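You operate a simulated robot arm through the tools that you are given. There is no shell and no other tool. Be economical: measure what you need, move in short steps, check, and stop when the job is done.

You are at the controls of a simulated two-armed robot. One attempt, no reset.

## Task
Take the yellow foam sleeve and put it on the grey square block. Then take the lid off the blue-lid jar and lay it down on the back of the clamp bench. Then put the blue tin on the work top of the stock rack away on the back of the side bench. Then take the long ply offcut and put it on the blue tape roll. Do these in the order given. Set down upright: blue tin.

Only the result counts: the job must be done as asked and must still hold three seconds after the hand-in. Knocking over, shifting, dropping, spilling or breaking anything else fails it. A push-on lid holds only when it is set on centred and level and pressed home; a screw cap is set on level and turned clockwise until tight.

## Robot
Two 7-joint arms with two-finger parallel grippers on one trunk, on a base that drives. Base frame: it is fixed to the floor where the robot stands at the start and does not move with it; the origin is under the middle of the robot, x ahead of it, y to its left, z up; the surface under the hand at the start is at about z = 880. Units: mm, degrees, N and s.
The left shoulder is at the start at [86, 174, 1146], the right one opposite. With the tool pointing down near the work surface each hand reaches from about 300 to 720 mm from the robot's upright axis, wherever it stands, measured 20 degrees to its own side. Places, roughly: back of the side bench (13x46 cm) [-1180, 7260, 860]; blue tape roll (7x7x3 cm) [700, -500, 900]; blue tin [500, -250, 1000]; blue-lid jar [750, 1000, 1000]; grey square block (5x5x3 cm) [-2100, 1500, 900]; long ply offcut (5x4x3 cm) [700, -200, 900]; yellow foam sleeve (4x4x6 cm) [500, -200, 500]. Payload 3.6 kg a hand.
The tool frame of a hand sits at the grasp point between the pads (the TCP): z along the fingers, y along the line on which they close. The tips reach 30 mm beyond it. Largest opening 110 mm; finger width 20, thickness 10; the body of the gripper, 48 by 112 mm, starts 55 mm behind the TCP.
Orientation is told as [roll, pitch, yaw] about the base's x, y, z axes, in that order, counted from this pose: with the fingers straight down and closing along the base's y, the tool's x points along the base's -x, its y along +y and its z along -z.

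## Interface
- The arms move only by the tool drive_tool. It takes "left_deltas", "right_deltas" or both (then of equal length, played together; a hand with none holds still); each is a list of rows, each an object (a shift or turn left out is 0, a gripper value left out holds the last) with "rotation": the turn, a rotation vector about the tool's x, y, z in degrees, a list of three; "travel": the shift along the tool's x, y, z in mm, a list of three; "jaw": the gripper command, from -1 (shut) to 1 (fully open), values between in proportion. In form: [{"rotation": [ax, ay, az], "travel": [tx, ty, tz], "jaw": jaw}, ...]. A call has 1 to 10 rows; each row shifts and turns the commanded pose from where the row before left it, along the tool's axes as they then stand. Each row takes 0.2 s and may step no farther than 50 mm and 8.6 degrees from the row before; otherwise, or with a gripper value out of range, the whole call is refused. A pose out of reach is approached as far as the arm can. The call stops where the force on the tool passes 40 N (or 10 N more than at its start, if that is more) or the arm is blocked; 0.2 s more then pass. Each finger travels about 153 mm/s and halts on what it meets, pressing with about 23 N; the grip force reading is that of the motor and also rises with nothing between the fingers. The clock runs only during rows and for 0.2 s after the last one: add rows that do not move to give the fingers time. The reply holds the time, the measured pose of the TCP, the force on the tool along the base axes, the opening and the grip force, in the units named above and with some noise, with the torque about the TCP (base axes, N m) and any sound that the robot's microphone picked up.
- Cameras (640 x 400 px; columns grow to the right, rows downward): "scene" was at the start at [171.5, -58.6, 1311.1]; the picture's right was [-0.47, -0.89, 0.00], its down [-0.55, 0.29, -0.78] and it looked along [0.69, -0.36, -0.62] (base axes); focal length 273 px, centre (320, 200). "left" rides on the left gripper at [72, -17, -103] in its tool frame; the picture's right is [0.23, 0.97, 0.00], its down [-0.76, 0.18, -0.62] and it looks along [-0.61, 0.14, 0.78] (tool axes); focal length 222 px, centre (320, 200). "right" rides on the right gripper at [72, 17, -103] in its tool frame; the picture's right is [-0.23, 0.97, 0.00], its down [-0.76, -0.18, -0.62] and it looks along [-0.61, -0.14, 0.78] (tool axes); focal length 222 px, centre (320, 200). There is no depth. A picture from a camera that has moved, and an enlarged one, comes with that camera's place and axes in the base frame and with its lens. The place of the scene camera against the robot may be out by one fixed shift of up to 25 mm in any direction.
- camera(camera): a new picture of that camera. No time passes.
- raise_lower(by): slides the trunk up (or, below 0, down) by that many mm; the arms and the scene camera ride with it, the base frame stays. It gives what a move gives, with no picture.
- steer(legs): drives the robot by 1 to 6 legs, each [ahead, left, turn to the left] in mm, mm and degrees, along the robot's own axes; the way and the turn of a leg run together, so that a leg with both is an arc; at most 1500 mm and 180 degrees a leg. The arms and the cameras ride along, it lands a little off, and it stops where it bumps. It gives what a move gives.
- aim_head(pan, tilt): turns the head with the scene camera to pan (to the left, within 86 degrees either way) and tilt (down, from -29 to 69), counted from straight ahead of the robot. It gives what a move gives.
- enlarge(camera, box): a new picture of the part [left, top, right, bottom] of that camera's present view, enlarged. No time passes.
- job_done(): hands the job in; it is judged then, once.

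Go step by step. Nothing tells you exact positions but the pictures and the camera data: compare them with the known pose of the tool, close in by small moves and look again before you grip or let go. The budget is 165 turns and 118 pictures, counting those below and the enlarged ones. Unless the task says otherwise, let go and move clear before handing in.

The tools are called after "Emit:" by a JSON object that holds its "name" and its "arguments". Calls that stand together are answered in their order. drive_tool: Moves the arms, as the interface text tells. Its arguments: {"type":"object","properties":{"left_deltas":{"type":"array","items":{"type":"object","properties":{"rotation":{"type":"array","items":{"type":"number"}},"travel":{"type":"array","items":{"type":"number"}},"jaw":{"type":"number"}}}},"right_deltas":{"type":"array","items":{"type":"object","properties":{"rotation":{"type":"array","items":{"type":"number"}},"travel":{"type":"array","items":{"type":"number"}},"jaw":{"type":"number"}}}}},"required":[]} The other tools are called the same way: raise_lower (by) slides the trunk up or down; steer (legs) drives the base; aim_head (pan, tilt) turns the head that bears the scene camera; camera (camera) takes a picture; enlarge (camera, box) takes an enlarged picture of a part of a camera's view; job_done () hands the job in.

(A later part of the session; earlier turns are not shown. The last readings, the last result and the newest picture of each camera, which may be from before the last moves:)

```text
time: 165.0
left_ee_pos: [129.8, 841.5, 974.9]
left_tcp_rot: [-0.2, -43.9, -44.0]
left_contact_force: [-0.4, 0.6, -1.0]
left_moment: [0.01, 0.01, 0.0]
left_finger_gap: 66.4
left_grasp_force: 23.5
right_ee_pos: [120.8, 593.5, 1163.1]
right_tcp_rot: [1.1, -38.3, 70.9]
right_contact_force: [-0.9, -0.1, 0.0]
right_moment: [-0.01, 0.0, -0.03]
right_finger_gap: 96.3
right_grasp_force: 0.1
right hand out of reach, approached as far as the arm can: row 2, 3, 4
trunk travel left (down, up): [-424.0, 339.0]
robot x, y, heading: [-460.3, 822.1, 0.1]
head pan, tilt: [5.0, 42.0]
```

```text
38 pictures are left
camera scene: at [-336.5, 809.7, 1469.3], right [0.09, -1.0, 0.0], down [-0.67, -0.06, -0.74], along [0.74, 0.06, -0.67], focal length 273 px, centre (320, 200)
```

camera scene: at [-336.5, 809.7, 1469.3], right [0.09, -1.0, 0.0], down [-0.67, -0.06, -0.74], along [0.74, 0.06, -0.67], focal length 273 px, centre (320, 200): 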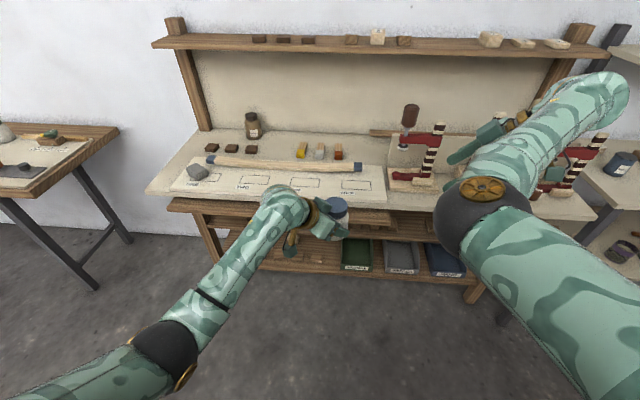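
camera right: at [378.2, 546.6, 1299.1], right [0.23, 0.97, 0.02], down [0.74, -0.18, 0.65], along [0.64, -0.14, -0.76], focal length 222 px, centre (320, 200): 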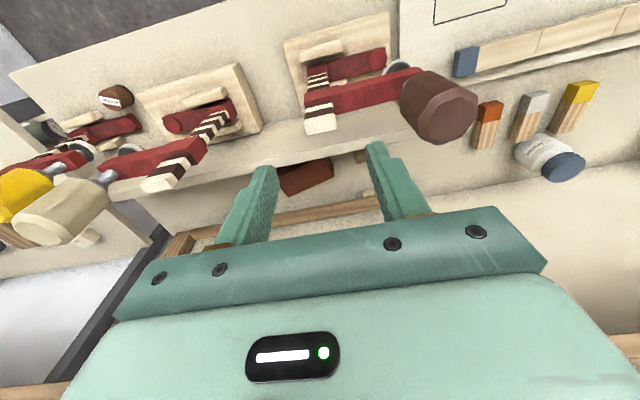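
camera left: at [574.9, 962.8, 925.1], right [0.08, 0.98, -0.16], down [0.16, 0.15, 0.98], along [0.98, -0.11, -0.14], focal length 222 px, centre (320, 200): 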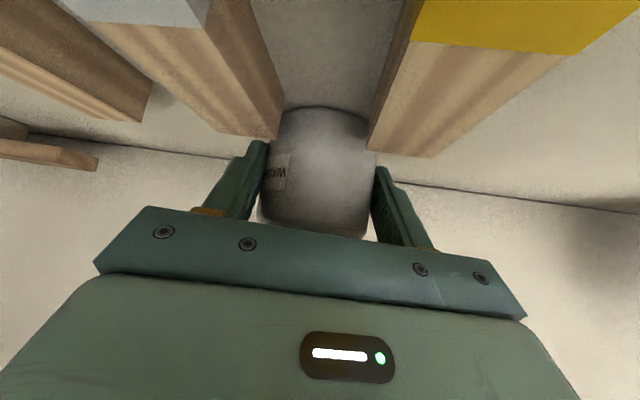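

The right arm's elbow is folded in front of it. I'll retrace the sequence that worked before: vertical tool, low and close on the right side, then pitch forward.

Emit:
{"name": "drive_tool", "arguments": {"right_deltas": [{"rotation": [4.9, 0, 6.2], "travel": [0, -15, -10]}, {"rotation": [4.9, 0, 6.2], "travel": [0, -15, -10]}, {"rotation": [4.9, 0, 6.2], "travel": [0, -10, -10]}, {"rotation": [4.9, 0, 6.2]}, {"rotation": [4.9, 0, 6.2]}, {"rotation": [4.9, 0, 6.2]}, {"rotation": [4.9, 0, 6.2]}, {"rotation": [4.9, 0, 6.2]}, {"rotation": [4.9, 0, 6.2]}, {}]}}

Emit:
{"name": "drive_tool", "arguments": {"right_deltas": [{"rotation": [0, 7.5, 0]}, {"rotation": [0, 7.5, 0]}, {"rotation": [0, 7.5, 0]}, {"rotation": [0, 7.5, 0]}, {"rotation": [0, 7.5, 0]}, {"travel": [10, -10, 40]}, {"travel": [10, -10, 40]}, {"travel": [10, 0, 40]}, {"travel": [10, 0, 40]}, {}]}}

```text
time: 167.2
left_ee_pos: [129.6, 842.2, 976.2]
left_tcp_rot: [-0.2, -44.1, -44.1]
left_contact_force: [0.5, 0.0, -1.6]
left_moment: [-0.02, -0.01, 0.0]
left_finger_gap: 66.5
left_grasp_force: 23.2
right_ee_pos: [149.6, 560.8, 1186.8]
right_tcp_rot: [0.4, -37.6, 0.0]
right_contact_force: [0.5, -0.6, -0.3]
right_moment: [0.0, 0.03, 0.0]
right_finger_gap: 96.3
right_grasp_force: 0.0
trunk travel left (down, up): [-424.0, 339.0]
robot x, y, heading: [-458.2, 821.3, 0.1]
head pan, tilt: [5.0, 42.0]
```

```text
time: 169.4
left_ee_pos: [130.2, 841.7, 976.5]
left_tcp_rot: [-0.3, -43.9, -44.0]
left_contact_force: [0.7, -0.1, -1.2]
left_moment: [0.02, -0.03, 0.02]
left_finger_gap: 66.5
left_grasp_force: 23.5
right_ee_pos: [108.8, 540.2, 1025.6]
right_tcp_rot: [0.4, -0.1, 0.3]
right_contact_force: [-0.8, 0.2, 0.0]
right_moment: [-0.04, 0.0, 0.0]
right_finger_gap: 96.3
right_grasp_force: 0.0
trunk travel left (down, up): [-424.0, 339.0]
robot x, y, heading: [-459.1, 820.5, 0.0]
head pan, tilt: [5.0, 42.0]
```

Emit:
{"name": "drive_tool", "arguments": {"right_deltas": [{"travel": [40, 0, 0]}, {"travel": [40, 0, 0]}, {"travel": [40, 0, 0]}, {"travel": [10, 0, 0]}, {}]}}

Emit:
{"name": "drive_tool", "arguments": {"right_deltas": [{"rotation": [0, -8, 0]}, {"rotation": [0, -8, 0]}, {"rotation": [0, -8, 0]}, {"rotation": [0, -8, 0]}, {"rotation": [0, -8, 0]}, {}, {}]}}

Emit:
{"name": "drive_tool", "arguments": {"right_deltas": [{"travel": [-13, 25, 13]}, {"travel": [-13, 25, 13]}, {"travel": [-13, 25, 13]}, {}, {}]}}

Emit:
{"name": "camera", "arguments": {"camera": "scene"}}

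```text
time: 170.6
left_ee_pos: [129.2, 841.6, 975.6]
left_tcp_rot: [-0.1, -44.0, -44.1]
left_contact_force: [0.3, 0.1, -1.2]
left_moment: [0.02, 0.02, -0.01]
left_finger_gap: 66.7
left_grasp_force: 23.1
right_ee_pos: [-4.2, 521.7, 1025.1]
right_tcp_rot: [-0.4, -1.4, -0.3]
right_contact_force: [0.4, 0.2, -0.7]
right_moment: [-0.01, -0.03, 0.03]
right_finger_gap: 96.2
right_grasp_force: 0.1
right hand out of reach, approached as far as the arm can: row 3, 4
trunk travel left (down, up): [-424.0, 339.0]
robot x, y, heading: [-458.8, 817.4, -0.1]
head pan, tilt: [5.0, 42.0]
```

```text
time: 171.7
left_ee_pos: [129.1, 841.3, 976.1]
left_tcp_rot: [-0.3, -43.9, -44.2]
left_contact_force: [0.8, -0.2, -0.7]
left_moment: [0.04, -0.01, -0.02]
left_finger_gap: 66.4
left_grasp_force: 22.9
right_ee_pos: [-7.7, 454.8, 1040.3]
right_tcp_rot: [-11.2, -34.4, 2.9]
right_contact_force: [-0.1, 0.6, 0.7]
right_moment: [-0.01, -0.01, 0.0]
right_finger_gap: 96.5
right_grasp_force: 0.0
trunk travel left (down, up): [-424.0, 339.0]
robot x, y, heading: [-461.8, 819.5, 0.1]
head pan, tilt: [5.0, 42.0]
stopped in row 5 (right hand): the arm was blocked; the commanded pose is now the measured one
```

```text
time: 172.3
left_ee_pos: [130.4, 841.4, 974.8]
left_tcp_rot: [-0.2, -44.1, -44.0]
left_contact_force: [0.4, -0.2, -1.5]
left_moment: [-0.03, -0.01, 0.02]
left_finger_gap: 66.3
left_grasp_force: 22.5
right_ee_pos: [23.2, 437.3, 1043.7]
right_tcp_rot: [-20.5, -34.1, 4.9]
right_contact_force: [-0.4, 0.8, 0.1]
right_moment: [-0.01, 0.06, 0.0]
right_finger_gap: 96.2
right_grasp_force: 0.0
trunk travel left (down, up): [-424.0, 339.0]
robot x, y, heading: [-458.1, 821.4, -0.0]
head pan, tilt: [5.0, 42.0]
stopped in row 3 (right hand): the arm was blocked; the commanded pose is now the measured one
```

```text
37 pictures are left
camera scene: at [-336.1, 810.0, 1469.3], right [0.09, -1.0, 0.0], down [-0.67, -0.06, -0.74], along [0.74, 0.06, -0.67], focal length 273 px, centre (320, 200)
```

scene: 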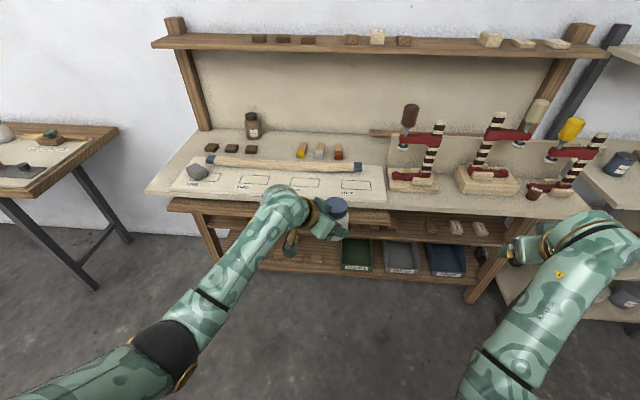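

The right arm flipped to the good posture. I'll straighten its roll, raise it and bring it inward, stopping short of the jar.

Emit:
{"name": "drive_tool", "arguments": {"right_deltas": [{"rotation": [-6.8, 0, 0], "travel": [-10, 0, -18]}, {"rotation": [-6.8, 0, 0], "travel": [-10, 0, -18]}, {"rotation": [-6.8, 0, 0], "travel": [-10, 0, -18]}, {"travel": [-14, 40, 10]}, {"travel": [-14, 40, 10]}, {"travel": [-14, 40, 10]}, {"travel": [-14, 40, 10]}, {"travel": [-14, 40, 10]}, {}]}}

```text
time: 174.5
left_ee_pos: [130.4, 841.6, 976.3]
left_tcp_rot: [-0.3, -44.0, -44.1]
left_contact_force: [-0.3, 1.2, -1.2]
left_moment: [0.0, 0.03, 0.01]
left_finger_gap: 66.6
left_grasp_force: 23.2
right_ee_pos: [108.0, 638.9, 1156.5]
right_tcp_rot: [-1.9, -40.2, 4.6]
right_contact_force: [-0.5, 0.7, 0.6]
right_moment: [-0.01, 0.01, 0.01]
right_finger_gap: 96.3
right_grasp_force: 0.1
trunk travel left (down, up): [-424.0, 339.0]
robot x, y, heading: [-457.4, 822.8, -0.3]
head pan, tilt: [5.0, 42.0]
stopped in row 9 (right hand): the arm was blocked; the commanded pose is now the measured one
```

Emit:
{"name": "drive_tool", "arguments": {"right_deltas": [{"rotation": [0, 7, 0]}, {"rotation": [0, 7, 0]}, {"rotation": [0, 7, 0]}, {"rotation": [0, 7, 0], "travel": [0, 20, 0]}, {"travel": [0, 30, 0]}, {"travel": [0, 30, 0]}, {}]}}

Emit:
{"name": "camera", "arguments": {"camera": "right"}}

```text
time: 176.1
left_ee_pos: [129.9, 840.3, 975.7]
left_tcp_rot: [-0.1, -44.0, -44.1]
left_contact_force: [0.7, -1.2, -1.4]
left_moment: [0.02, 0.01, 0.02]
left_finger_gap: 66.7
left_grasp_force: 23.0
right_ee_pos: [111.6, 722.5, 1147.3]
right_tcp_rot: [-1.2, -12.1, 3.9]
right_contact_force: [0.1, -0.5, 0.3]
right_moment: [-0.01, -0.01, -0.03]
right_finger_gap: 96.2
right_grasp_force: 0.1
right hand out of reach, approached as far as the arm can: row 4, 5
trunk travel left (down, up): [-424.0, 339.0]
robot x, y, heading: [-460.3, 823.5, -0.1]
head pan, tilt: [5.0, 42.0]
```

```text
36 pictures are left
camera right: at [18.7, 734.8, 1232.2], right [0.16, 0.99, 0.03], down [0.62, -0.12, 0.77], along [0.77, -0.1, -0.64], focal length 222 px, centre (320, 200)
```

right: 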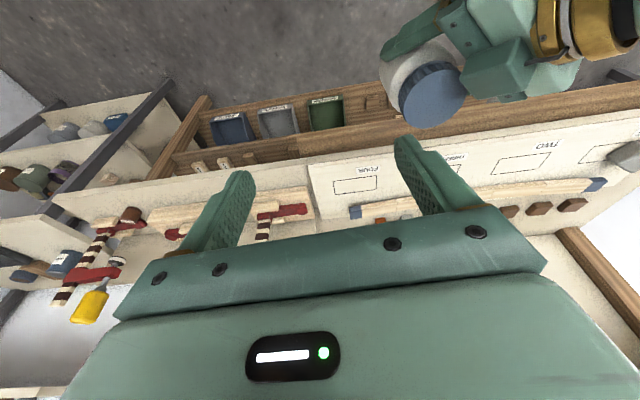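

The lid is clearly in view at about (135, 830). I'll make the tool fully vertical and wind it back clockwise to get a full unscrewing stroke.

Emit:
{"name": "drive_tool", "arguments": {"right_deltas": [{"rotation": [-1, 6, 0]}, {"rotation": [0, 6, 0]}, {"rotation": [0, 0, 8]}, {"rotation": [0, 0, 8]}, {"rotation": [0, 0, 8]}, {"rotation": [0, 0, 8]}, {"rotation": [0, 0, 8]}, {"rotation": [0, 0, 8]}, {"rotation": [0, 0, 8]}, {}]}}

Emit:
{"name": "drive_tool", "arguments": {"right_deltas": [{"rotation": [0, 0, 8]}, {"rotation": [0, 0, 8]}, {"travel": [0, 0, 0]}, {}]}}

```text
time: 178.3
left_ee_pos: [129.4, 840.3, 975.0]
left_tcp_rot: [-0.3, -44.0, -44.1]
left_contact_force: [-0.3, 0.4, -1.5]
left_moment: [0.04, 0.03, 0.03]
left_finger_gap: 66.4
left_grasp_force: 23.5
right_ee_pos: [125.1, 724.0, 1141.1]
right_tcp_rot: [0.0, -0.2, -52.4]
right_contact_force: [-0.3, -0.1, -0.3]
right_moment: [0.0, -0.01, -0.02]
right_finger_gap: 96.3
right_grasp_force: 0.0
right hand out of reach, approached as far as the arm can: row 1, 2
trunk travel left (down, up): [-424.0, 339.0]
robot x, y, heading: [-459.7, 822.2, 0.0]
head pan, tilt: [5.0, 42.0]
```

```text
time: 179.3
left_ee_pos: [129.6, 841.2, 976.7]
left_tcp_rot: [-0.2, -44.0, -44.2]
left_contact_force: [-0.5, -0.8, -1.4]
left_moment: [-0.02, 0.01, 0.02]
left_finger_gap: 66.7
left_grasp_force: 22.8
right_ee_pos: [126.8, 702.5, 1139.9]
right_tcp_rot: [-0.1, -0.1, -68.1]
right_contact_force: [0.7, -0.2, -0.1]
right_moment: [-0.02, 0.03, -0.02]
right_finger_gap: 96.2
right_grasp_force: 0.0
right hand out of reach, approached as far as the arm can: row 2
trunk travel left (down, up): [-424.0, 339.0]
robot x, y, heading: [-460.2, 820.6, -0.2]
head pan, tilt: [5.0, 42.0]
```

Emit:
{"name": "drive_tool", "arguments": {"right_deltas": [{"rotation": [0, 0, -8]}, {"rotation": [0, 0, -8]}, {"travel": [23, 22.5, 0]}, {"travel": [23, 22.5, 0]}, {"travel": [23, 22.5, 0]}, {"travel": [20, 20, 0]}, {}]}}

Emit:
{"name": "drive_tool", "arguments": {"left_deltas": [{"travel": [6, -24, -6]}, {"travel": [6, -24, -6]}, {"travel": [6, -24, -6]}, {}]}}

Emit:
{"name": "camera", "arguments": {"camera": "right"}}

```text
time: 180.9
left_ee_pos: [129.5, 842.6, 974.8]
left_tcp_rot: [-0.4, -44.0, -44.1]
left_contact_force: [-0.1, -0.8, -1.1]
left_moment: [0.01, 0.02, 0.01]
left_finger_gap: 66.3
left_grasp_force: 23.0
right_ee_pos: [119.1, 774.9, 1148.0]
right_tcp_rot: [0.0, -0.1, -52.1]
right_contact_force: [0.1, 0.1, 0.2]
right_moment: [0.0, 0.0, -0.01]
right_finger_gap: 96.3
right_grasp_force: 0.2
right hand out of reach, approached as far as the arm can: row 4, 5, 6
trunk travel left (down, up): [-424.0, 339.0]
robot x, y, heading: [-458.8, 821.2, -0.3]
head pan, tilt: [5.0, 42.0]
```

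```text
time: 181.9
left_ee_pos: [61.5, 809.1, 976.0]
left_tcp_rot: [-0.3, -44.0, -44.1]
left_contact_force: [-0.2, 1.2, -0.9]
left_moment: [0.03, 0.0, -0.02]
left_finger_gap: 66.5
left_grasp_force: 22.8
right_ee_pos: [119.1, 776.4, 1149.2]
right_tcp_rot: [0.0, -0.1, -52.1]
right_contact_force: [0.1, -0.7, -0.6]
right_moment: [0.04, 0.0, 0.0]
right_finger_gap: 96.3
right_grasp_force: 0.1
trunk travel left (down, up): [-424.0, 339.0]
robot x, y, heading: [-457.8, 820.1, -0.1]
head pan, tilt: [5.0, 42.0]
```

```text
35 pictures are left
camera right: at [86.9, 843.0, 1250.6], right [0.91, 0.42, 0.0], down [0.33, -0.71, 0.62], along [0.26, -0.57, -0.78], focal length 222 px, centre (320, 200)
```

right: 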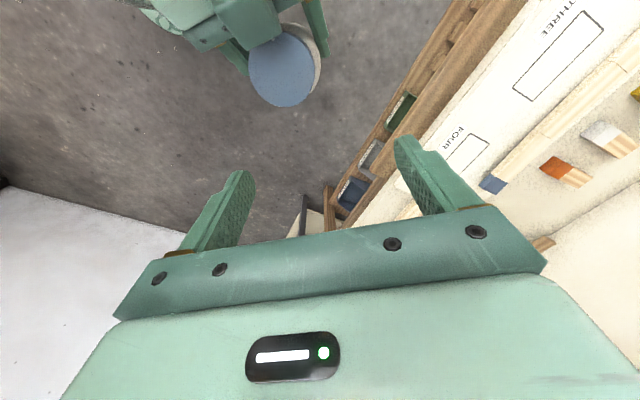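

The lid is at about (70, 801, z ≈ 1029). I'll move the right hand over it and start down.

Emit:
{"name": "drive_tool", "arguments": {"right_deltas": [{"travel": [25, -12, 0]}, {"travel": [25, -12, 0]}, {"travel": [0, 0, 30]}, {"travel": [0, 0, 20]}, {}]}}

Emit:
{"name": "camera", "arguments": {"camera": "right"}}

```text
time: 183.1
left_ee_pos: [61.0, 807.6, 976.1]
left_tcp_rot: [-0.3, -44.0, -44.2]
left_contact_force: [-0.6, 0.8, -1.5]
left_moment: [0.03, 0.01, 0.01]
left_finger_gap: 66.7
left_grasp_force: 23.1
right_ee_pos: [104.8, 768.4, 1103.3]
right_tcp_rot: [0.0, -0.2, -52.2]
right_contact_force: [0.1, 0.0, 0.4]
right_moment: [-0.03, 0.02, -0.01]
right_finger_gap: 96.0
right_grasp_force: 0.1
right hand out of reach, approached as far as the arm can: row 1, 2, 3, 4
trunk travel left (down, up): [-424.0, 339.0]
robot x, y, heading: [-459.0, 817.8, -0.0]
head pan, tilt: [5.0, 42.0]
```

```text
34 pictures are left
camera right: at [73.3, 835.9, 1206.6], right [0.91, 0.42, 0.0], down [0.33, -0.71, 0.62], along [0.26, -0.57, -0.78], focal length 222 px, centre (320, 200)
```

right: 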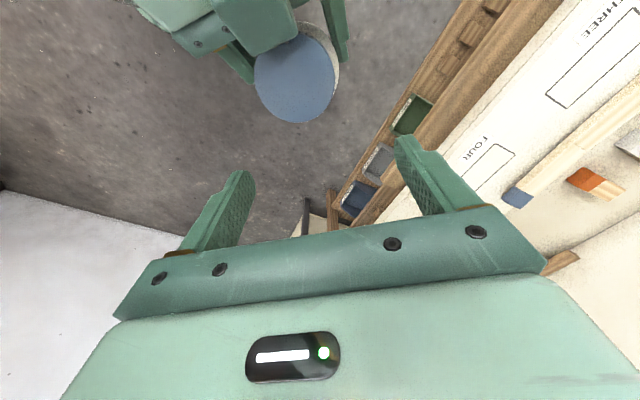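

The right hand can't quite get there, so I'll bring the jar to it instead, moving the left hand 47 mm along its pointing direction.

Emit:
{"name": "drive_tool", "arguments": {"left_deltas": [{"travel": [-17, 0, 16.5]}, {"travel": [-17, 0, 16.5]}, {}]}}

Emit:
{"name": "drive_tool", "arguments": {"right_deltas": [{"travel": [0, 0, 20]}, {"travel": [0, 0, 12]}, {}]}}

Emit:
{"name": "camera", "arguments": {"camera": "right"}}

```text
time: 183.9
left_ee_pos: [95.0, 774.4, 977.1]
left_tcp_rot: [-0.2, -44.0, -44.2]
left_contact_force: [0.4, 0.3, -0.8]
left_moment: [0.01, -0.01, 0.0]
left_finger_gap: 66.6
left_grasp_force: 22.9
right_ee_pos: [104.9, 767.8, 1104.4]
right_tcp_rot: [-0.1, 0.0, -52.2]
right_contact_force: [0.0, -0.2, 0.1]
right_moment: [-0.01, -0.01, 0.0]
right_finger_gap: 96.1
right_grasp_force: 0.0
trunk travel left (down, up): [-424.0, 339.0]
robot x, y, heading: [-460.1, 821.2, -0.2]
head pan, tilt: [5.0, 42.0]
```

```text
time: 184.7
left_ee_pos: [94.4, 774.0, 976.2]
left_tcp_rot: [-0.3, -44.0, -44.2]
left_contact_force: [0.1, -0.5, -0.4]
left_moment: [0.03, 0.01, 0.02]
left_finger_gap: 66.8
left_grasp_force: 22.7
right_ee_pos: [92.9, 762.1, 1079.6]
right_tcp_rot: [0.0, -0.1, -52.1]
right_contact_force: [-0.2, 0.4, -0.1]
right_moment: [0.0, 0.04, -0.03]
right_finger_gap: 96.3
right_grasp_force: 0.1
right hand out of reach, approached as far as the arm can: row 1, 2
trunk travel left (down, up): [-424.0, 339.0]
robot x, y, heading: [-459.2, 821.4, -0.2]
head pan, tilt: [5.0, 42.0]
```

```text
33 pictures are left
camera right: at [62.9, 829.8, 1180.9], right [0.91, 0.42, 0.0], down [0.33, -0.71, 0.62], along [0.26, -0.57, -0.78], focal length 222 px, centre (320, 200)
```

right: 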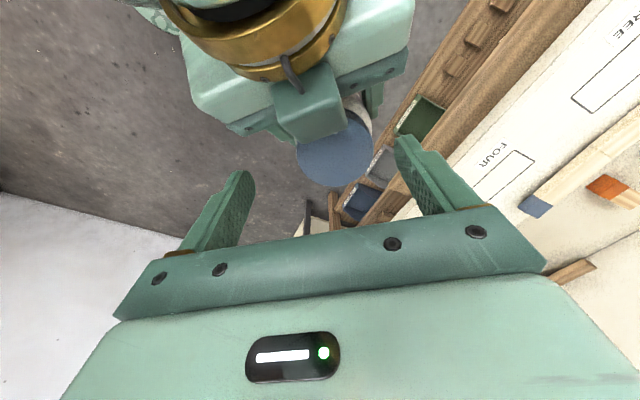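

The lid is 11 mm off the right hand's axis. I'll shift the jar under it and raise it into the open fingers.

Emit:
{"name": "drive_tool", "arguments": {"left_deltas": [{"travel": [2.4, -12, -2.4]}, {"travel": [-8, 0, -9]}, {"travel": [-9, 0, -9]}, {"travel": [-8, 0, -9]}, {}]}}

Emit:
{"name": "camera", "arguments": {"camera": "right"}}

```text
time: 185.9
left_ee_pos: [83.2, 767.1, 1013.3]
left_tcp_rot: [-0.2, -44.0, -44.1]
left_contact_force: [-0.9, -0.4, -0.7]
left_moment: [-0.02, 0.02, -0.02]
left_finger_gap: 66.7
left_grasp_force: 22.5
right_ee_pos: [94.5, 762.3, 1078.4]
right_tcp_rot: [0.0, -0.1, -52.2]
right_contact_force: [-0.3, 0.6, -0.3]
right_moment: [-0.01, -0.02, 0.03]
right_finger_gap: 96.3
right_grasp_force: 0.1
trunk travel left (down, up): [-424.0, 339.0]
robot x, y, heading: [-458.3, 819.8, -0.0]
head pan, tilt: [5.0, 42.0]
```

```text
32 pictures are left
camera right: at [63.0, 829.8, 1181.0], right [0.91, 0.42, 0.0], down [0.33, -0.71, 0.62], along [0.26, -0.57, -0.78], focal length 222 px, centre (320, 200)
```

right: 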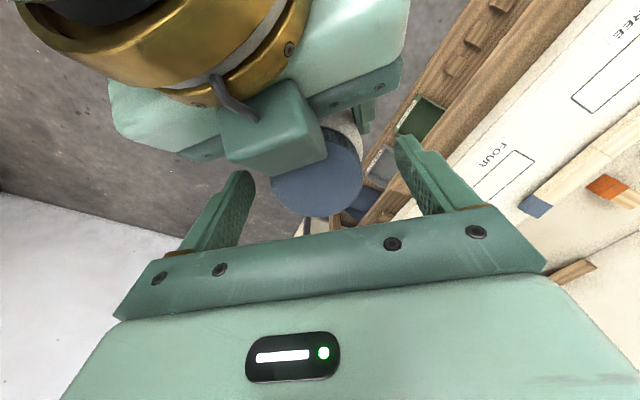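

The lid is centred between the fingers. I'll close gently on it.

Emit:
{"name": "drive_tool", "arguments": {"right_deltas": [{"jaw": 0.5}, {"jaw": 0.3}, {"jaw": 0.1}, {"jaw": -0.3}, {"jaw": -0.8}, {}]}}

Emit:
{"name": "camera", "arguments": {"camera": "right"}}

```text
time: 187.3
left_ee_pos: [84.6, 770.0, 1012.4]
left_tcp_rot: [-0.1, -43.9, -44.0]
left_contact_force: [21.7, 12.6, -4.3]
left_moment: [-0.36, 0.65, 0.34]
left_finger_gap: 66.9
left_grasp_force: 22.7
right_ee_pos: [95.1, 762.4, 1078.3]
right_tcp_rot: [-0.1, -0.1, -52.2]
right_contact_force: [-20.4, -12.6, 3.6]
right_moment: [-0.4, 0.77, -0.01]
right_finger_gap: 55.8
right_grasp_force: 22.7
trunk travel left (down, up): [-424.0, 339.0]
robot x, y, heading: [-457.9, 821.2, -0.2]
head pan, tilt: [5.0, 42.0]
```

```text
31 pictures are left
camera right: at [63.1, 829.4, 1180.6], right [0.91, 0.42, 0.0], down [0.33, -0.71, 0.63], along [0.26, -0.57, -0.78], focal length 222 px, centre (320, 200)
```

right: 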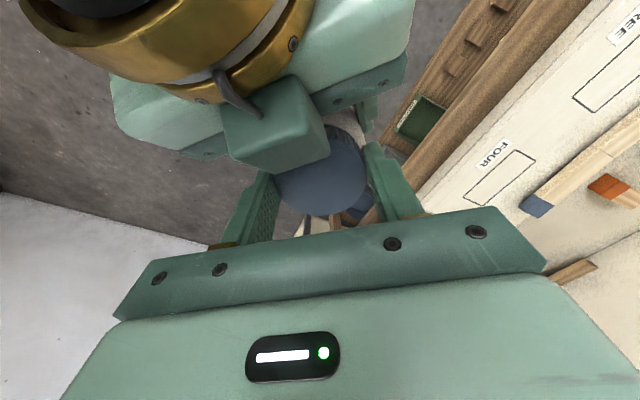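

The lid is gripped with some sideways preload. I'll relieve that and then unscrew counter-clockwise.

Emit:
{"name": "drive_tool", "arguments": {"right_deltas": [{"travel": [0, -3, 0]}, {"travel": [0, -3, 0]}, {}]}}

Emit:
{"name": "drive_tool", "arguments": {"right_deltas": [{"rotation": [0, 0, -5]}, {"rotation": [0, 0, -5]}, {"rotation": [0, 0, -5]}, {"rotation": [0, 0, -5]}, {}]}}

```text
time: 188.1
left_ee_pos: [81.9, 767.0, 1013.2]
left_tcp_rot: [-0.6, -44.0, -44.2]
left_contact_force: [-21.0, 5.8, 0.9]
left_moment: [-0.17, -0.39, -0.18]
left_finger_gap: 66.4
left_grasp_force: 23.2
right_ee_pos: [90.7, 758.0, 1079.2]
right_tcp_rot: [0.1, -0.3, -52.2]
right_contact_force: [19.3, -5.8, -2.9]
right_moment: [-0.22, -0.88, 0.05]
right_finger_gap: 55.7
right_grasp_force: 22.9
trunk travel left (down, up): [-424.0, 339.0]
robot x, y, heading: [-458.5, 821.1, -0.2]
head pan, tilt: [5.0, 42.0]
```

```text
time: 189.3
left_ee_pos: [83.1, 766.8, 1013.5]
left_tcp_rot: [-0.3, -44.0, -44.0]
left_contact_force: [-4.5, -11.8, -9.8]
left_moment: [0.56, -0.11, -0.18]
left_finger_gap: 66.5
left_grasp_force: 23.1
right_ee_pos: [90.6, 760.7, 1078.3]
right_tcp_rot: [0.1, 0.0, -31.9]
right_contact_force: [4.8, 11.8, 8.5]
right_moment: [0.25, -0.18, 0.04]
right_finger_gap: 55.7
right_grasp_force: 22.6
trunk travel left (down, up): [-424.0, 339.0]
robot x, y, heading: [-456.1, 819.1, 0.0]
head pan, tilt: [5.0, 42.0]
```

The upward push on the right hand suggests the cap is rising on its thread. I'll continue the turn while easing up slightly.

Emit:
{"name": "drive_tool", "arguments": {"right_deltas": [{"rotation": [0, 0, -5], "travel": [0, 0, -1]}, {"rotation": [0, 0, -5], "travel": [0, 0, -0.5]}, {"rotation": [0, 0, -5], "travel": [0, 0, -0.5]}, {}]}}

Emit:
{"name": "camera", "arguments": {"camera": "right"}}

```text
time: 190.3
left_ee_pos: [84.2, 767.2, 1012.6]
left_tcp_rot: [-0.2, -44.1, -44.2]
left_contact_force: [7.6, -13.7, -6.8]
left_moment: [0.35, 0.16, -0.08]
left_finger_gap: 66.5
left_grasp_force: 23.1
right_ee_pos: [90.3, 758.9, 1080.0]
right_tcp_rot: [0.0, 0.0, -17.1]
right_contact_force: [-6.2, 13.6, 4.9]
right_moment: [0.58, 0.33, 0.04]
right_finger_gap: 55.7
right_grasp_force: 22.4
trunk travel left (down, up): [-424.0, 339.0]
robot x, y, heading: [-460.0, 820.2, -0.4]
head pan, tilt: [5.0, 42.0]
```

```text
30 pictures are left
camera right: at [26.1, 796.9, 1181.9], right [0.5, 0.86, 0.0], down [0.68, -0.39, 0.62], along [0.54, -0.31, -0.78], focal length 222 px, centre (320, 200)
```

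right: 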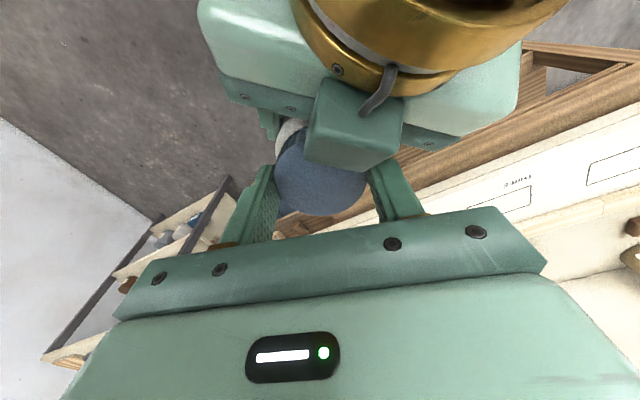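

The lid turned 35° while the jar stayed put. I'll re-grip and repeat the stroke.

Emit:
{"name": "drive_tool", "arguments": {"right_deltas": [{"jaw": 0.3}, {}, {"rotation": [0, 0, 8]}, {"rotation": [0, 0, 8]}, {"rotation": [0, 0, 8]}, {"rotation": [0, 0, 8]}, {"rotation": [0, 0, 8]}, {}, {"jaw": -0.3}, {"jaw": -0.8}]}}

Emit:
{"name": "drive_tool", "arguments": {"right_deltas": [{}, {"rotation": [0, 0, -5]}, {"rotation": [0, 0, -5]}, {"rotation": [0, 0, -5], "travel": [0, 0, -0.5]}, {"rotation": [0, 0, -5]}, {"rotation": [0, 0, -5], "travel": [0, 0, -0.5]}, {"rotation": [0, 0, -5]}, {"rotation": [0, 0, -5]}, {"rotation": [0, 0, -5]}, {}]}}

```text
time: 192.5
left_ee_pos: [81.5, 768.0, 1013.4]
left_tcp_rot: [-0.3, -44.0, -44.2]
left_contact_force: [-14.9, -9.2, -0.1]
left_moment: [0.37, -0.36, -0.22]
left_finger_gap: 66.7
left_grasp_force: 22.6
right_ee_pos: [92.9, 757.1, 1080.6]
right_tcp_rot: [0.1, 0.0, -57.0]
right_contact_force: [14.5, 8.9, -1.8]
right_moment: [0.28, -0.58, -0.04]
right_finger_gap: 55.1
right_grasp_force: 23.1
right hand out of reach, approached as far as the arm can: row 7
trunk travel left (down, up): [-424.0, 339.0]
robot x, y, heading: [-460.8, 821.4, -0.0]
head pan, tilt: [5.0, 42.0]
```

```text
time: 194.7
left_ee_pos: [83.2, 767.4, 1012.7]
left_tcp_rot: [-0.2, -43.9, -44.2]
left_contact_force: [-9.3, -25.9, -6.5]
left_moment: [0.86, -0.21, -0.29]
left_finger_gap: 66.6
left_grasp_force: 23.1
right_ee_pos: [91.6, 756.6, 1082.2]
right_tcp_rot: [0.1, 0.0, -17.0]
right_contact_force: [9.6, 25.9, 4.8]
right_moment: [1.0, -0.36, -0.05]
right_finger_gap: 55.1
right_grasp_force: 22.4
trunk travel left (down, up): [-424.0, 339.0]
robot x, y, heading: [-458.4, 819.9, -0.1]
head pan, tilt: [5.0, 42.0]
```

That makes 75° in total. I'll test with a small upward pull.

Emit:
{"name": "drive_tool", "arguments": {"right_deltas": [{"travel": [0, 3, -2]}, {"travel": [0, 0, -2]}, {"travel": [0, 0, -2]}, {}]}}

```text
time: 195.7
left_ee_pos: [85.9, 769.9, 1015.9]
left_tcp_rot: [0.0, -44.3, -44.0]
left_contact_force: [2.9, -6.9, 11.6]
left_moment: [0.11, -0.15, -0.03]
left_finger_gap: 66.3
left_grasp_force: 23.2
right_ee_pos: [94.8, 757.6, 1085.4]
right_tcp_rot: [-0.1, 0.1, -17.3]
right_contact_force: [-3.2, 6.8, -11.8]
right_moment: [0.22, 0.26, 0.0]
right_finger_gap: 55.3
right_grasp_force: 23.5
trunk travel left (down, up): [-424.0, 339.0]
robot x, y, heading: [-457.4, 820.9, -0.1]
head pan, tilt: [5.0, 42.0]
```

It is still on the thread, with 12 N resisting. I'll relax and do two more strokes.

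Emit:
{"name": "drive_tool", "arguments": {"right_deltas": [{"travel": [0, 0, 4]}, {"jaw": 0.3}, {}, {"rotation": [0, 0, 8]}, {"rotation": [0, 0, 8]}, {"rotation": [0, 0, 8]}, {"rotation": [0, 0, 8]}, {"rotation": [0, 0, 8]}, {"jaw": -0.3}, {"jaw": -0.8}]}}

Emit:
{"name": "drive_tool", "arguments": {"right_deltas": [{}, {"rotation": [0, 0, -5]}, {"rotation": [0, 0, -5]}, {"rotation": [0, 0, -5], "travel": [0, 0, -0.5]}, {"rotation": [0, 0, -5]}, {"rotation": [0, 0, -5], "travel": [0, 0, -0.5]}, {"rotation": [0, 0, -5]}, {"rotation": [0, 0, -5]}, {"rotation": [0, 0, -5]}, {}]}}

Emit:
{"name": "drive_tool", "arguments": {"right_deltas": [{"jaw": 0.3}, {}, {"rotation": [0, 0, 8]}, {"rotation": [0, 0, 8]}, {"rotation": [0, 0, 8]}, {"rotation": [0, 0, 8]}, {"rotation": [0, 0, 8]}, {}, {"jaw": -0.3}, {"jaw": -0.8}]}}

Emit:
{"name": "drive_tool", "arguments": {"right_deltas": [{}, {"rotation": [0, 0, -5]}, {"rotation": [0, 0, -5]}, {"rotation": [0, 0, -5], "travel": [0, 0, -0.5]}, {"rotation": [0, 0, -5]}, {"rotation": [0, 0, -5], "travel": [0, 0, -0.5]}, {"rotation": [0, 0, -5]}, {"rotation": [0, 0, -5]}, {"rotation": [0, 0, -5]}, {}]}}

Emit:
{"name": "camera", "arguments": {"camera": "right"}}

```text
time: 197.9
left_ee_pos: [83.9, 767.9, 1014.6]
left_tcp_rot: [-0.2, -43.9, -44.1]
left_contact_force: [2.1, -2.0, -0.7]
left_moment: [0.12, 0.05, 0.01]
left_finger_gap: 65.9
left_grasp_force: 22.7
right_ee_pos: [93.9, 755.3, 1082.2]
right_tcp_rot: [0.0, -0.1, -57.0]
right_contact_force: [-2.4, 1.7, -0.3]
right_moment: [0.02, 0.07, 0.0]
right_finger_gap: 55.7
right_grasp_force: 23.5
right hand out of reach, approached as far as the arm can: row 8
trunk travel left (down, up): [-424.0, 339.0]
robot x, y, heading: [-461.1, 818.6, -0.3]
head pan, tilt: [5.0, 42.0]
```

```text
time: 200.1
left_ee_pos: [83.4, 767.8, 1011.7]
left_tcp_rot: [-0.3, -44.0, -44.2]
left_contact_force: [-14.2, -12.4, -0.4]
left_moment: [0.45, -0.42, -0.26]
left_finger_gap: 66.1
left_grasp_force: 23.3
right_ee_pos: [93.7, 756.0, 1083.6]
right_tcp_rot: [0.0, -0.1, -17.1]
right_contact_force: [13.4, 12.6, -0.4]
right_moment: [0.47, -0.59, -0.01]
right_finger_gap: 55.6
right_grasp_force: 23.2
trunk travel left (down, up): [-424.0, 339.0]
robot x, y, heading: [-454.4, 819.4, -0.1]
head pan, tilt: [5.0, 42.0]
```

```text
time: 202.3
left_ee_pos: [83.3, 768.1, 1012.0]
left_tcp_rot: [-0.3, -43.9, -44.2]
left_contact_force: [-0.9, -0.4, -1.2]
left_moment: [0.03, 0.01, -0.01]
left_finger_gap: 65.8
left_grasp_force: 22.8
right_ee_pos: [94.0, 755.4, 1083.0]
right_tcp_rot: [0.1, -0.1, -57.0]
right_contact_force: [1.0, -0.3, -0.6]
right_moment: [-0.03, -0.03, 0.0]
right_finger_gap: 55.2
right_grasp_force: 22.6
trunk travel left (down, up): [-424.0, 339.0]
robot x, y, heading: [-462.1, 822.8, 0.1]
head pan, tilt: [5.0, 42.0]
```

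```text
time: 204.5
left_ee_pos: [83.0, 767.3, 1013.2]
left_tcp_rot: [-0.3, -43.9, -44.2]
left_contact_force: [-15.0, -14.3, 0.1]
left_moment: [0.41, -0.43, -0.24]
left_finger_gap: 65.6
left_grasp_force: 23.4
right_ee_pos: [93.9, 757.1, 1084.5]
right_tcp_rot: [0.0, -0.1, -17.1]
right_contact_force: [13.6, 14.4, -1.1]
right_moment: [0.54, -0.62, 0.0]
right_finger_gap: 55.3
right_grasp_force: 22.9
trunk travel left (down, up): [-424.0, 339.0]
robot x, y, heading: [-456.9, 821.4, -0.4]
head pan, tilt: [5.0, 42.0]
```

```text
29 pictures are left
camera right: at [29.5, 793.5, 1186.9], right [0.5, 0.86, 0.0], down [0.68, -0.39, 0.62], along [0.54, -0.31, -0.78], focal length 222 px, centre (320, 200)
```

right: 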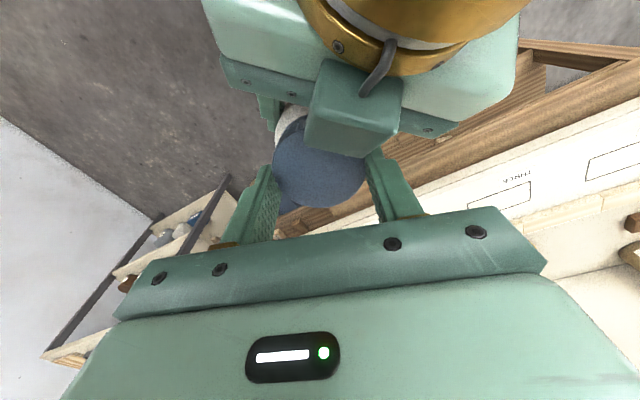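

I'll check with the left camera whether the jar itself is slipping round in the left grip.

Emit:
{"name": "camera", "arguments": {"camera": "left"}}

Emit:
{"name": "drive_tool", "arguments": {"right_deltas": [{"travel": [0, 0, -2]}, {"travel": [0, 0, -2]}, {"travel": [0, 0, -2]}, {}]}}

```text
28 pictures are left
camera left: at [-15.7, 841.7, 1037.4], right [0.56, 0.81, -0.16], down [0.21, 0.05, 0.98], along [0.8, -0.58, -0.14], focal length 222 px, centre (320, 200)
```

left: 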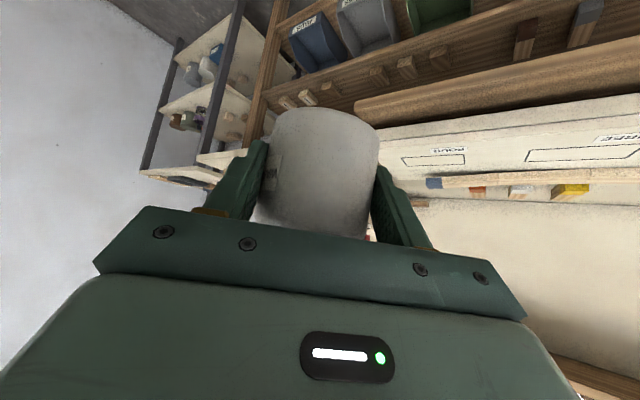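

```text
time: 205.5
left_ee_pos: [84.3, 769.0, 1015.5]
left_tcp_rot: [-0.2, -44.2, -44.1]
left_contact_force: [4.5, -14.1, 15.5]
left_moment: [0.25, -0.35, -0.12]
left_finger_gap: 65.7
left_grasp_force: 23.1
right_ee_pos: [95.4, 756.1, 1088.4]
right_tcp_rot: [-0.1, 0.2, -17.2]
right_contact_force: [-5.2, 14.1, -18.0]
right_moment: [0.53, 0.48, 0.02]
right_finger_gap: 55.4
right_grasp_force: 23.2
right hand out of reach, approached as far as the arm can: row 2
trunk travel left (down, up): [-424.0, 339.0]
robot x, y, heading: [-457.8, 822.5, -0.1]
head pan, tilt: [5.0, 42.0]
```

The jar has stayed almost fixed while the lid turned, and the torque is low, so it is simply a long thread. I'll do three more strokes.

Emit:
{"name": "drive_tool", "arguments": {"right_deltas": [{"travel": [0, 0, 4.5]}, {"jaw": 0.3}, {}, {"rotation": [0, 0, 8]}, {"rotation": [0, 0, 8]}, {"rotation": [0, 0, 8]}, {"rotation": [0, 0, 8]}, {"rotation": [0, 0, 8]}, {"jaw": -0.3}, {"jaw": -0.8}]}}

Emit:
{"name": "drive_tool", "arguments": {"right_deltas": [{}, {"rotation": [0, 0, -6]}, {"rotation": [0, 0, -6]}, {"rotation": [0, 0, -6], "travel": [0, 0, -0.5]}, {"rotation": [0, 0, -6]}, {"rotation": [0, 0, -6], "travel": [0, 0, -0.5]}, {"rotation": [0, 0, -6]}, {"rotation": [0, 0, -6]}, {}]}}

Emit:
{"name": "drive_tool", "arguments": {"right_deltas": [{"jaw": 0.3}, {}, {"rotation": [0, 0, 8]}, {"rotation": [0, 0, 8]}, {"rotation": [0, 0, 8]}, {"rotation": [0, 0, 8]}, {"rotation": [0, 0, 8]}, {}, {"jaw": -0.3}, {"jaw": -0.8}]}}

Emit:
{"name": "drive_tool", "arguments": {"right_deltas": [{}, {"rotation": [0, 0, -6]}, {"rotation": [0, 0, -6]}, {"rotation": [0, 0, -6], "travel": [0, 0, -0.5]}, {"rotation": [0, 0, -6]}, {"rotation": [0, 0, -6], "travel": [0, 0, -0.5]}, {"rotation": [0, 0, -6]}, {"rotation": [0, 0, -6]}, {}]}}

Emit:
{"name": "drive_tool", "arguments": {"right_deltas": [{"jaw": 0.3}, {}, {"rotation": [0, 0, 8]}, {"rotation": [0, 0, 8]}, {"rotation": [0, 0, 8]}, {"rotation": [0, 0, 8]}, {"rotation": [0, 0, 8]}, {}, {"jaw": -0.3}, {"jaw": -0.8}]}}

Emit:
{"name": "drive_tool", "arguments": {"right_deltas": [{}, {"rotation": [0, 0, -6]}, {"rotation": [0, 0, -6]}, {"rotation": [0, 0, -6], "travel": [0, 0, -0.5]}, {"rotation": [0, 0, -6]}, {"rotation": [0, 0, -6], "travel": [0, 0, -0.5]}, {"rotation": [0, 0, -6]}, {"rotation": [0, 0, -6]}, {}]}}

Emit:
{"name": "drive_tool", "arguments": {"right_deltas": [{"travel": [0, 0, -2]}, {"travel": [0, 0, -2]}, {}]}}

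```text
time: 207.7
left_ee_pos: [83.8, 768.4, 1013.3]
left_tcp_rot: [-0.3, -44.0, -44.2]
left_contact_force: [-11.3, -8.5, -0.1]
left_moment: [0.44, -0.57, -0.19]
left_finger_gap: 65.6
left_grasp_force: 23.1
right_ee_pos: [96.6, 748.5, 1082.4]
right_tcp_rot: [0.0, 0.0, -57.1]
right_contact_force: [12.5, 7.7, -1.3]
right_moment: [0.11, -0.26, -0.1]
right_finger_gap: 55.3
right_grasp_force: 22.8
right hand out of reach, approached as far as the arm can: row 8
trunk travel left (down, up): [-424.0, 339.0]
robot x, y, heading: [-456.2, 820.3, -0.2]
head pan, tilt: [5.0, 42.0]
```

```text
time: 209.7
left_ee_pos: [81.5, 767.1, 1011.6]
left_tcp_rot: [-0.4, -43.8, -44.3]
left_contact_force: [-20.8, -26.4, -16.7]
left_moment: [1.06, -0.65, -0.32]
left_finger_gap: 67.8
left_grasp_force: 23.0
right_ee_pos: [96.4, 748.5, 1083.4]
right_tcp_rot: [0.1, -0.1, -15.1]
right_contact_force: [20.3, 24.6, 16.0]
right_moment: [1.07, -0.61, -0.4]
right_finger_gap: 54.7
right_grasp_force: 22.8
trunk travel left (down, up): [-424.0, 339.0]
robot x, y, heading: [-456.0, 818.5, -0.1]
head pan, tilt: [5.0, 42.0]
```

```text
time: 211.9
left_ee_pos: [83.8, 768.2, 1013.1]
left_tcp_rot: [-0.3, -44.1, -44.1]
left_contact_force: [-4.2, -0.5, -0.9]
left_moment: [0.04, -0.18, -0.08]
left_finger_gap: 66.6
left_grasp_force: 23.4
right_ee_pos: [97.0, 749.1, 1083.1]
right_tcp_rot: [-0.1, -0.2, -55.2]
right_contact_force: [3.8, 1.1, -0.3]
right_moment: [-0.01, -0.12, -0.04]
right_finger_gap: 55.4
right_grasp_force: 23.1
trunk travel left (down, up): [-424.0, 339.0]
robot x, y, heading: [-455.7, 822.5, -0.2]
head pan, tilt: [5.0, 42.0]
```

```text
time: 213.9
left_ee_pos: [81.7, 767.8, 1011.5]
left_tcp_rot: [-0.3, -43.8, -44.2]
left_contact_force: [-18.4, -25.0, -7.3]
left_moment: [0.87, -0.55, -0.3]
left_finger_gap: 68.2
left_grasp_force: 23.2
right_ee_pos: [95.9, 749.9, 1084.6]
right_tcp_rot: [0.1, 0.0, -13.1]
right_contact_force: [18.2, 25.2, 6.9]
right_moment: [1.13, -0.63, -0.37]
right_finger_gap: 54.9
right_grasp_force: 23.0
trunk travel left (down, up): [-424.0, 339.0]
robot x, y, heading: [-459.1, 819.4, 0.1]
head pan, tilt: [5.0, 42.0]
```

```text
time: 216.1
left_ee_pos: [83.6, 767.7, 1012.8]
left_tcp_rot: [-0.2, -44.1, -44.1]
left_contact_force: [-0.5, 0.2, -1.2]
left_moment: [0.0, 0.0, 0.03]
left_finger_gap: 66.5
left_grasp_force: 23.6
right_ee_pos: [96.2, 747.0, 1085.2]
right_tcp_rot: [0.0, -0.1, -53.2]
right_contact_force: [-0.4, -0.7, 0.5]
right_moment: [-0.04, 0.01, -0.01]
right_finger_gap: 54.8
right_grasp_force: 22.8
trunk travel left (down, up): [-424.0, 339.0]
robot x, y, heading: [-458.5, 820.9, -0.2]
head pan, tilt: [5.0, 42.0]
```

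```text
time: 218.1
left_ee_pos: [81.6, 767.1, 1012.1]
left_tcp_rot: [-0.2, -43.9, -44.3]
left_contact_force: [-17.2, -23.2, -9.6]
left_moment: [1.01, -0.66, -0.07]
left_finger_gap: 67.9
left_grasp_force: 22.7
right_ee_pos: [95.9, 749.3, 1085.7]
right_tcp_rot: [0.1, 0.0, -11.0]
right_contact_force: [17.1, 23.6, 8.3]
right_moment: [0.92, -0.4, -0.53]
right_finger_gap: 55.7
right_grasp_force: 23.0
trunk travel left (down, up): [-424.0, 339.0]
robot x, y, heading: [-458.8, 822.8, -0.5]
head pan, tilt: [5.0, 42.0]
```

```text
time: 218.9
left_ee_pos: [82.3, 768.0, 1013.6]
left_tcp_rot: [-0.2, -44.1, -44.1]
left_contact_force: [-9.3, -23.9, -3.3]
left_moment: [1.02, -0.5, -0.01]
left_finger_gap: 68.1
left_grasp_force: 23.0
right_ee_pos: [97.5, 748.5, 1087.7]
right_tcp_rot: [0.0, -0.1, -11.1]
right_contact_force: [9.2, 22.7, 1.5]
right_moment: [0.77, -0.22, -0.45]
right_finger_gap: 55.7
right_grasp_force: 23.0
trunk travel left (down, up): [-424.0, 339.0]
robot x, y, heading: [-457.7, 823.9, -0.2]
head pan, tilt: [5.0, 42.0]
```

The hand has drifted a little off the lid axis. I'll look at the state before continuing.

Emit:
{"name": "camera", "arguments": {"camera": "right"}}

Emit:
{"name": "enlarge", "arguments": {"camera": "scene", "box": [260, 160, 420, 260]}}

```text
27 pictures are left
camera right: at [29.9, 779.2, 1190.3], right [0.41, 0.91, 0.0], down [0.71, -0.32, 0.62], along [0.57, -0.26, -0.78], focal length 222 px, centre (320, 200)
```

right: 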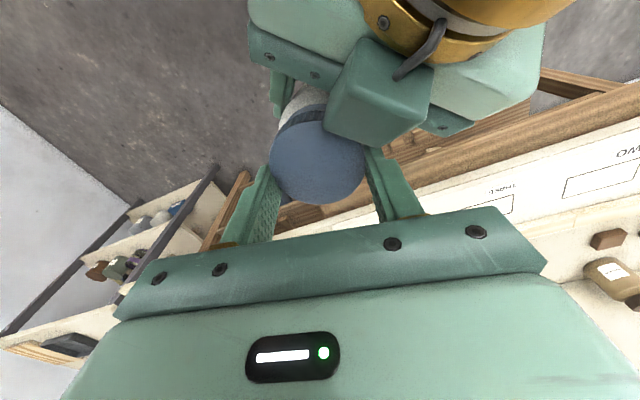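

```text
4.00 times, centred on (340, 210) of scene
camera zoom: at [-336.2, 809.7, 1469.3], right [0.09, -1.0, 0.0], down [-0.67, -0.06, -0.74], along [0.74, 0.06, -0.67], focal length 1093 px, centre (240, 160)
```

zoom: 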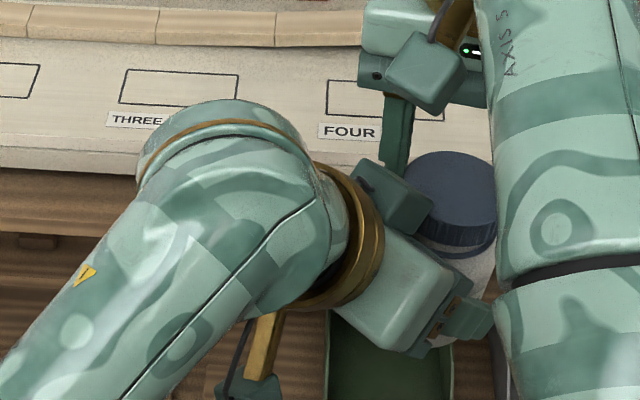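

The lid looks raised above the neck now and the pull resistance dropped. I'll recentre a bit and pull up further.

Emit:
{"name": "drive_tool", "arguments": {"right_deltas": [{"travel": [0, 4, -2]}, {"travel": [0, 0, -2]}, {"travel": [0, 0, -2]}, {"travel": [0, 0, -2]}, {}]}}

```text
time: 220.1
left_ee_pos: [84.9, 769.7, 1012.9]
left_tcp_rot: [-0.2, -43.9, -44.1]
left_contact_force: [1.7, 0.5, -1.0]
left_moment: [-0.11, 0.09, -0.02]
left_finger_gap: 66.8
left_grasp_force: 23.1
right_ee_pos: [101.4, 752.2, 1094.5]
right_tcp_rot: [-0.3, -0.3, -11.2]
right_contact_force: [-0.8, -2.1, 0.3]
right_moment: [-0.06, 0.06, 0.05]
right_finger_gap: 55.0
right_grasp_force: 23.2
right hand out of reach, approached as far as the arm can: row 3
trunk travel left (down, up): [-424.0, 339.0]
robot x, y, heading: [-456.0, 822.1, 0.1]
head pan, tilt: [5.0, 42.0]
```

All forces have dropped to zero, so the lid seems free. I'll lower the jar away and confirm.

Emit:
{"name": "drive_tool", "arguments": {"left_deltas": [{"travel": [10, 0, 10.3]}, {"travel": [14, 0, 14.4]}, {"travel": [14, 0, 14.4]}, {}]}}

Emit:
{"name": "enlarge", "arguments": {"camera": "scene", "box": [260, 130, 420, 260]}}

```text
time: 221.1
left_ee_pos: [82.9, 769.9, 957.0]
left_tcp_rot: [-0.3, -44.0, -44.0]
left_contact_force: [-0.6, 0.1, -0.4]
left_moment: [0.0, -0.02, -0.02]
left_finger_gap: 66.7
left_grasp_force: 22.5
right_ee_pos: [101.3, 752.7, 1095.1]
right_tcp_rot: [0.0, -0.2, -11.2]
right_contact_force: [0.9, 0.6, -0.1]
right_moment: [-0.01, 0.01, 0.0]
right_finger_gap: 55.1
right_grasp_force: 23.2
trunk travel left (down, up): [-424.0, 339.0]
robot x, y, heading: [-457.1, 819.0, -0.0]
head pan, tilt: [5.0, 42.0]
```

```text
3.08 times, centred on (340, 195) of scene
camera zoom: at [-336.3, 809.8, 1469.3], right [0.09, -1.0, 0.0], down [-0.67, -0.06, -0.74], along [0.74, 0.06, -0.67], focal length 841 px, centre (258, 215)
```

zoom: 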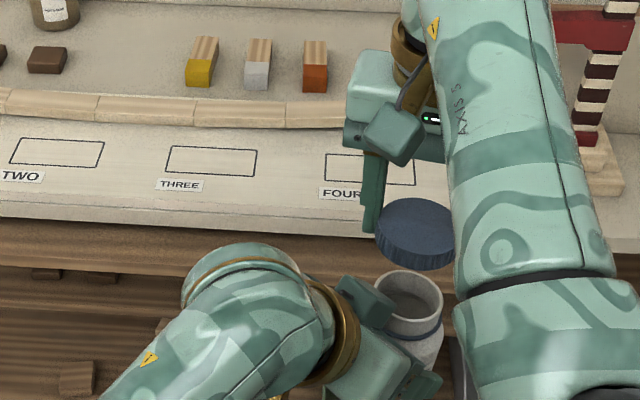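

The lid is off and the jar is open and upright. I'll swing the jar back to its carrying pose on the left so it can be returned to its spot.

Emit:
{"name": "drive_tool", "arguments": {"left_deltas": [{"travel": [-4.9, 32.5, 4.75]}, {"travel": [-4.9, 32.5, 4.75]}, {"travel": [-4.9, 32.5, 4.75]}, {"travel": [-4.9, 32.5, 4.75]}, {"travel": [-4.9, 32.5, 4.75]}, {"travel": [-4.9, 32.5, 4.75]}, {}]}}

Emit:
{"name": "drive_tool", "arguments": {"left_deltas": [{"rotation": [-5.2, 0, -5.4]}, {"rotation": [-5.2, 0, -5.4]}, {"rotation": [-5.2, 0, -5.4]}, {"rotation": [-5.2, 0, -5.4]}, {}]}}

Emit:
{"name": "steer", "arguments": {"legs": [[0, 60, 0]]}}

```text
time: 222.7
left_ee_pos: [232.9, 877.2, 954.5]
left_tcp_rot: [-0.2, -44.0, -44.1]
left_contact_force: [0.1, -0.4, -0.9]
left_moment: [0.03, 0.01, 0.0]
left_finger_gap: 66.5
left_grasp_force: 22.6
left hand out of reach, approached as far as the arm can: row 6
right_ee_pos: [101.2, 753.2, 1094.5]
right_tcp_rot: [-0.1, -0.1, -11.2]
right_contact_force: [0.1, -0.2, -0.4]
right_moment: [0.04, 0.0, -0.01]
right_finger_gap: 55.1
right_grasp_force: 22.8
trunk travel left (down, up): [-424.0, 339.0]
robot x, y, heading: [-457.9, 821.7, -0.2]
head pan, tilt: [5.0, 42.0]
```

```text
time: 223.9
left_ee_pos: [233.2, 880.5, 954.8]
left_tcp_rot: [-0.2, -43.9, -14.2]
left_contact_force: [0.6, -0.7, -0.5]
left_moment: [0.0, 0.01, 0.01]
left_finger_gap: 66.3
left_grasp_force: 23.0
right_ee_pos: [101.4, 753.3, 1094.2]
right_tcp_rot: [-0.1, -0.2, -11.3]
right_contact_force: [0.2, 0.8, -0.3]
right_moment: [-0.02, 0.01, -0.03]
right_finger_gap: 55.1
right_grasp_force: 22.9
trunk travel left (down, up): [-424.0, 339.0]
robot x, y, heading: [-460.5, 822.5, -0.1]
head pan, tilt: [5.0, 42.0]
```

```text
time: 224.8
left_ee_pos: [232.9, 941.6, 955.2]
left_tcp_rot: [-0.5, -43.9, -13.9]
left_contact_force: [0.1, 0.6, -0.3]
left_moment: [-0.02, 0.03, -0.03]
left_finger_gap: 66.7
left_grasp_force: 22.7
right_ee_pos: [100.5, 816.4, 1095.3]
right_tcp_rot: [-0.2, -0.2, -11.1]
right_contact_force: [0.0, 0.5, 0.7]
right_moment: [-0.06, 0.02, 0.02]
right_finger_gap: 55.0
right_grasp_force: 22.8
trunk travel left (down, up): [-424.0, 339.0]
robot x, y, heading: [-453.8, 883.8, 0.1]
head pan, tilt: [5.0, 42.0]
```

Now I'll drive forward to bring the jar back over its spot.

Emit:
{"name": "steer", "arguments": {"legs": [[455, 0, 0]]}}

Emit:
{"name": "drive_tool", "arguments": {"left_deltas": [{"travel": [-4, 0, 4]}, {"travel": [-4, 0, 4]}, {"travel": [-3, 0, 3]}, {}]}}

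Emit:
{"name": "camera", "arguments": {"camera": "left"}}

```text
time: 227.6
left_ee_pos: [683.7, 939.3, 954.8]
left_tcp_rot: [-0.4, -43.8, -14.1]
left_contact_force: [0.3, 0.2, -0.6]
left_moment: [-0.01, 0.02, -0.05]
left_finger_gap: 66.1
left_grasp_force: 22.9
right_ee_pos: [551.8, 813.2, 1094.5]
right_tcp_rot: [-0.1, -0.1, -11.3]
right_contact_force: [1.0, -0.3, 0.2]
right_moment: [-0.02, 0.01, -0.03]
right_finger_gap: 55.0
right_grasp_force: 22.5
trunk travel left (down, up): [-424.0, 339.0]
robot x, y, heading: [-5.5, 879.3, 0.0]
head pan, tilt: [5.0, 42.0]
```

```text
time: 228.6
left_ee_pos: [698.8, 935.4, 955.3]
left_tcp_rot: [-0.2, -43.9, -14.1]
left_contact_force: [0.2, -1.2, -0.9]
left_moment: [0.01, 0.03, -0.03]
left_finger_gap: 66.2
left_grasp_force: 22.9
right_ee_pos: [549.9, 813.3, 1095.3]
right_tcp_rot: [-0.1, -0.2, -11.2]
right_contact_force: [0.0, -0.1, -1.7]
right_moment: [0.03, -0.01, 0.01]
right_finger_gap: 55.1
right_grasp_force: 23.6
trunk travel left (down, up): [-424.0, 339.0]
robot x, y, heading: [-4.6, 882.4, -0.1]
head pan, tilt: [5.0, 42.0]
```

```text
24 pictures are left
camera left: at [575.7, 948.9, 978.6], right [0.08, 0.98, -0.16], down [0.16, 0.15, 0.98], along [0.98, -0.1, -0.14], focal length 222 px, centre (320, 200)
```

left: 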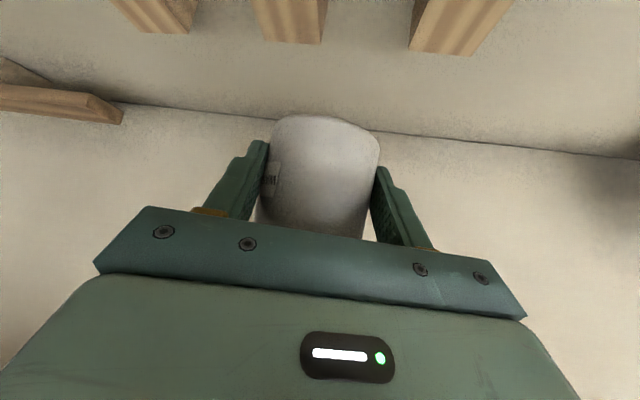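

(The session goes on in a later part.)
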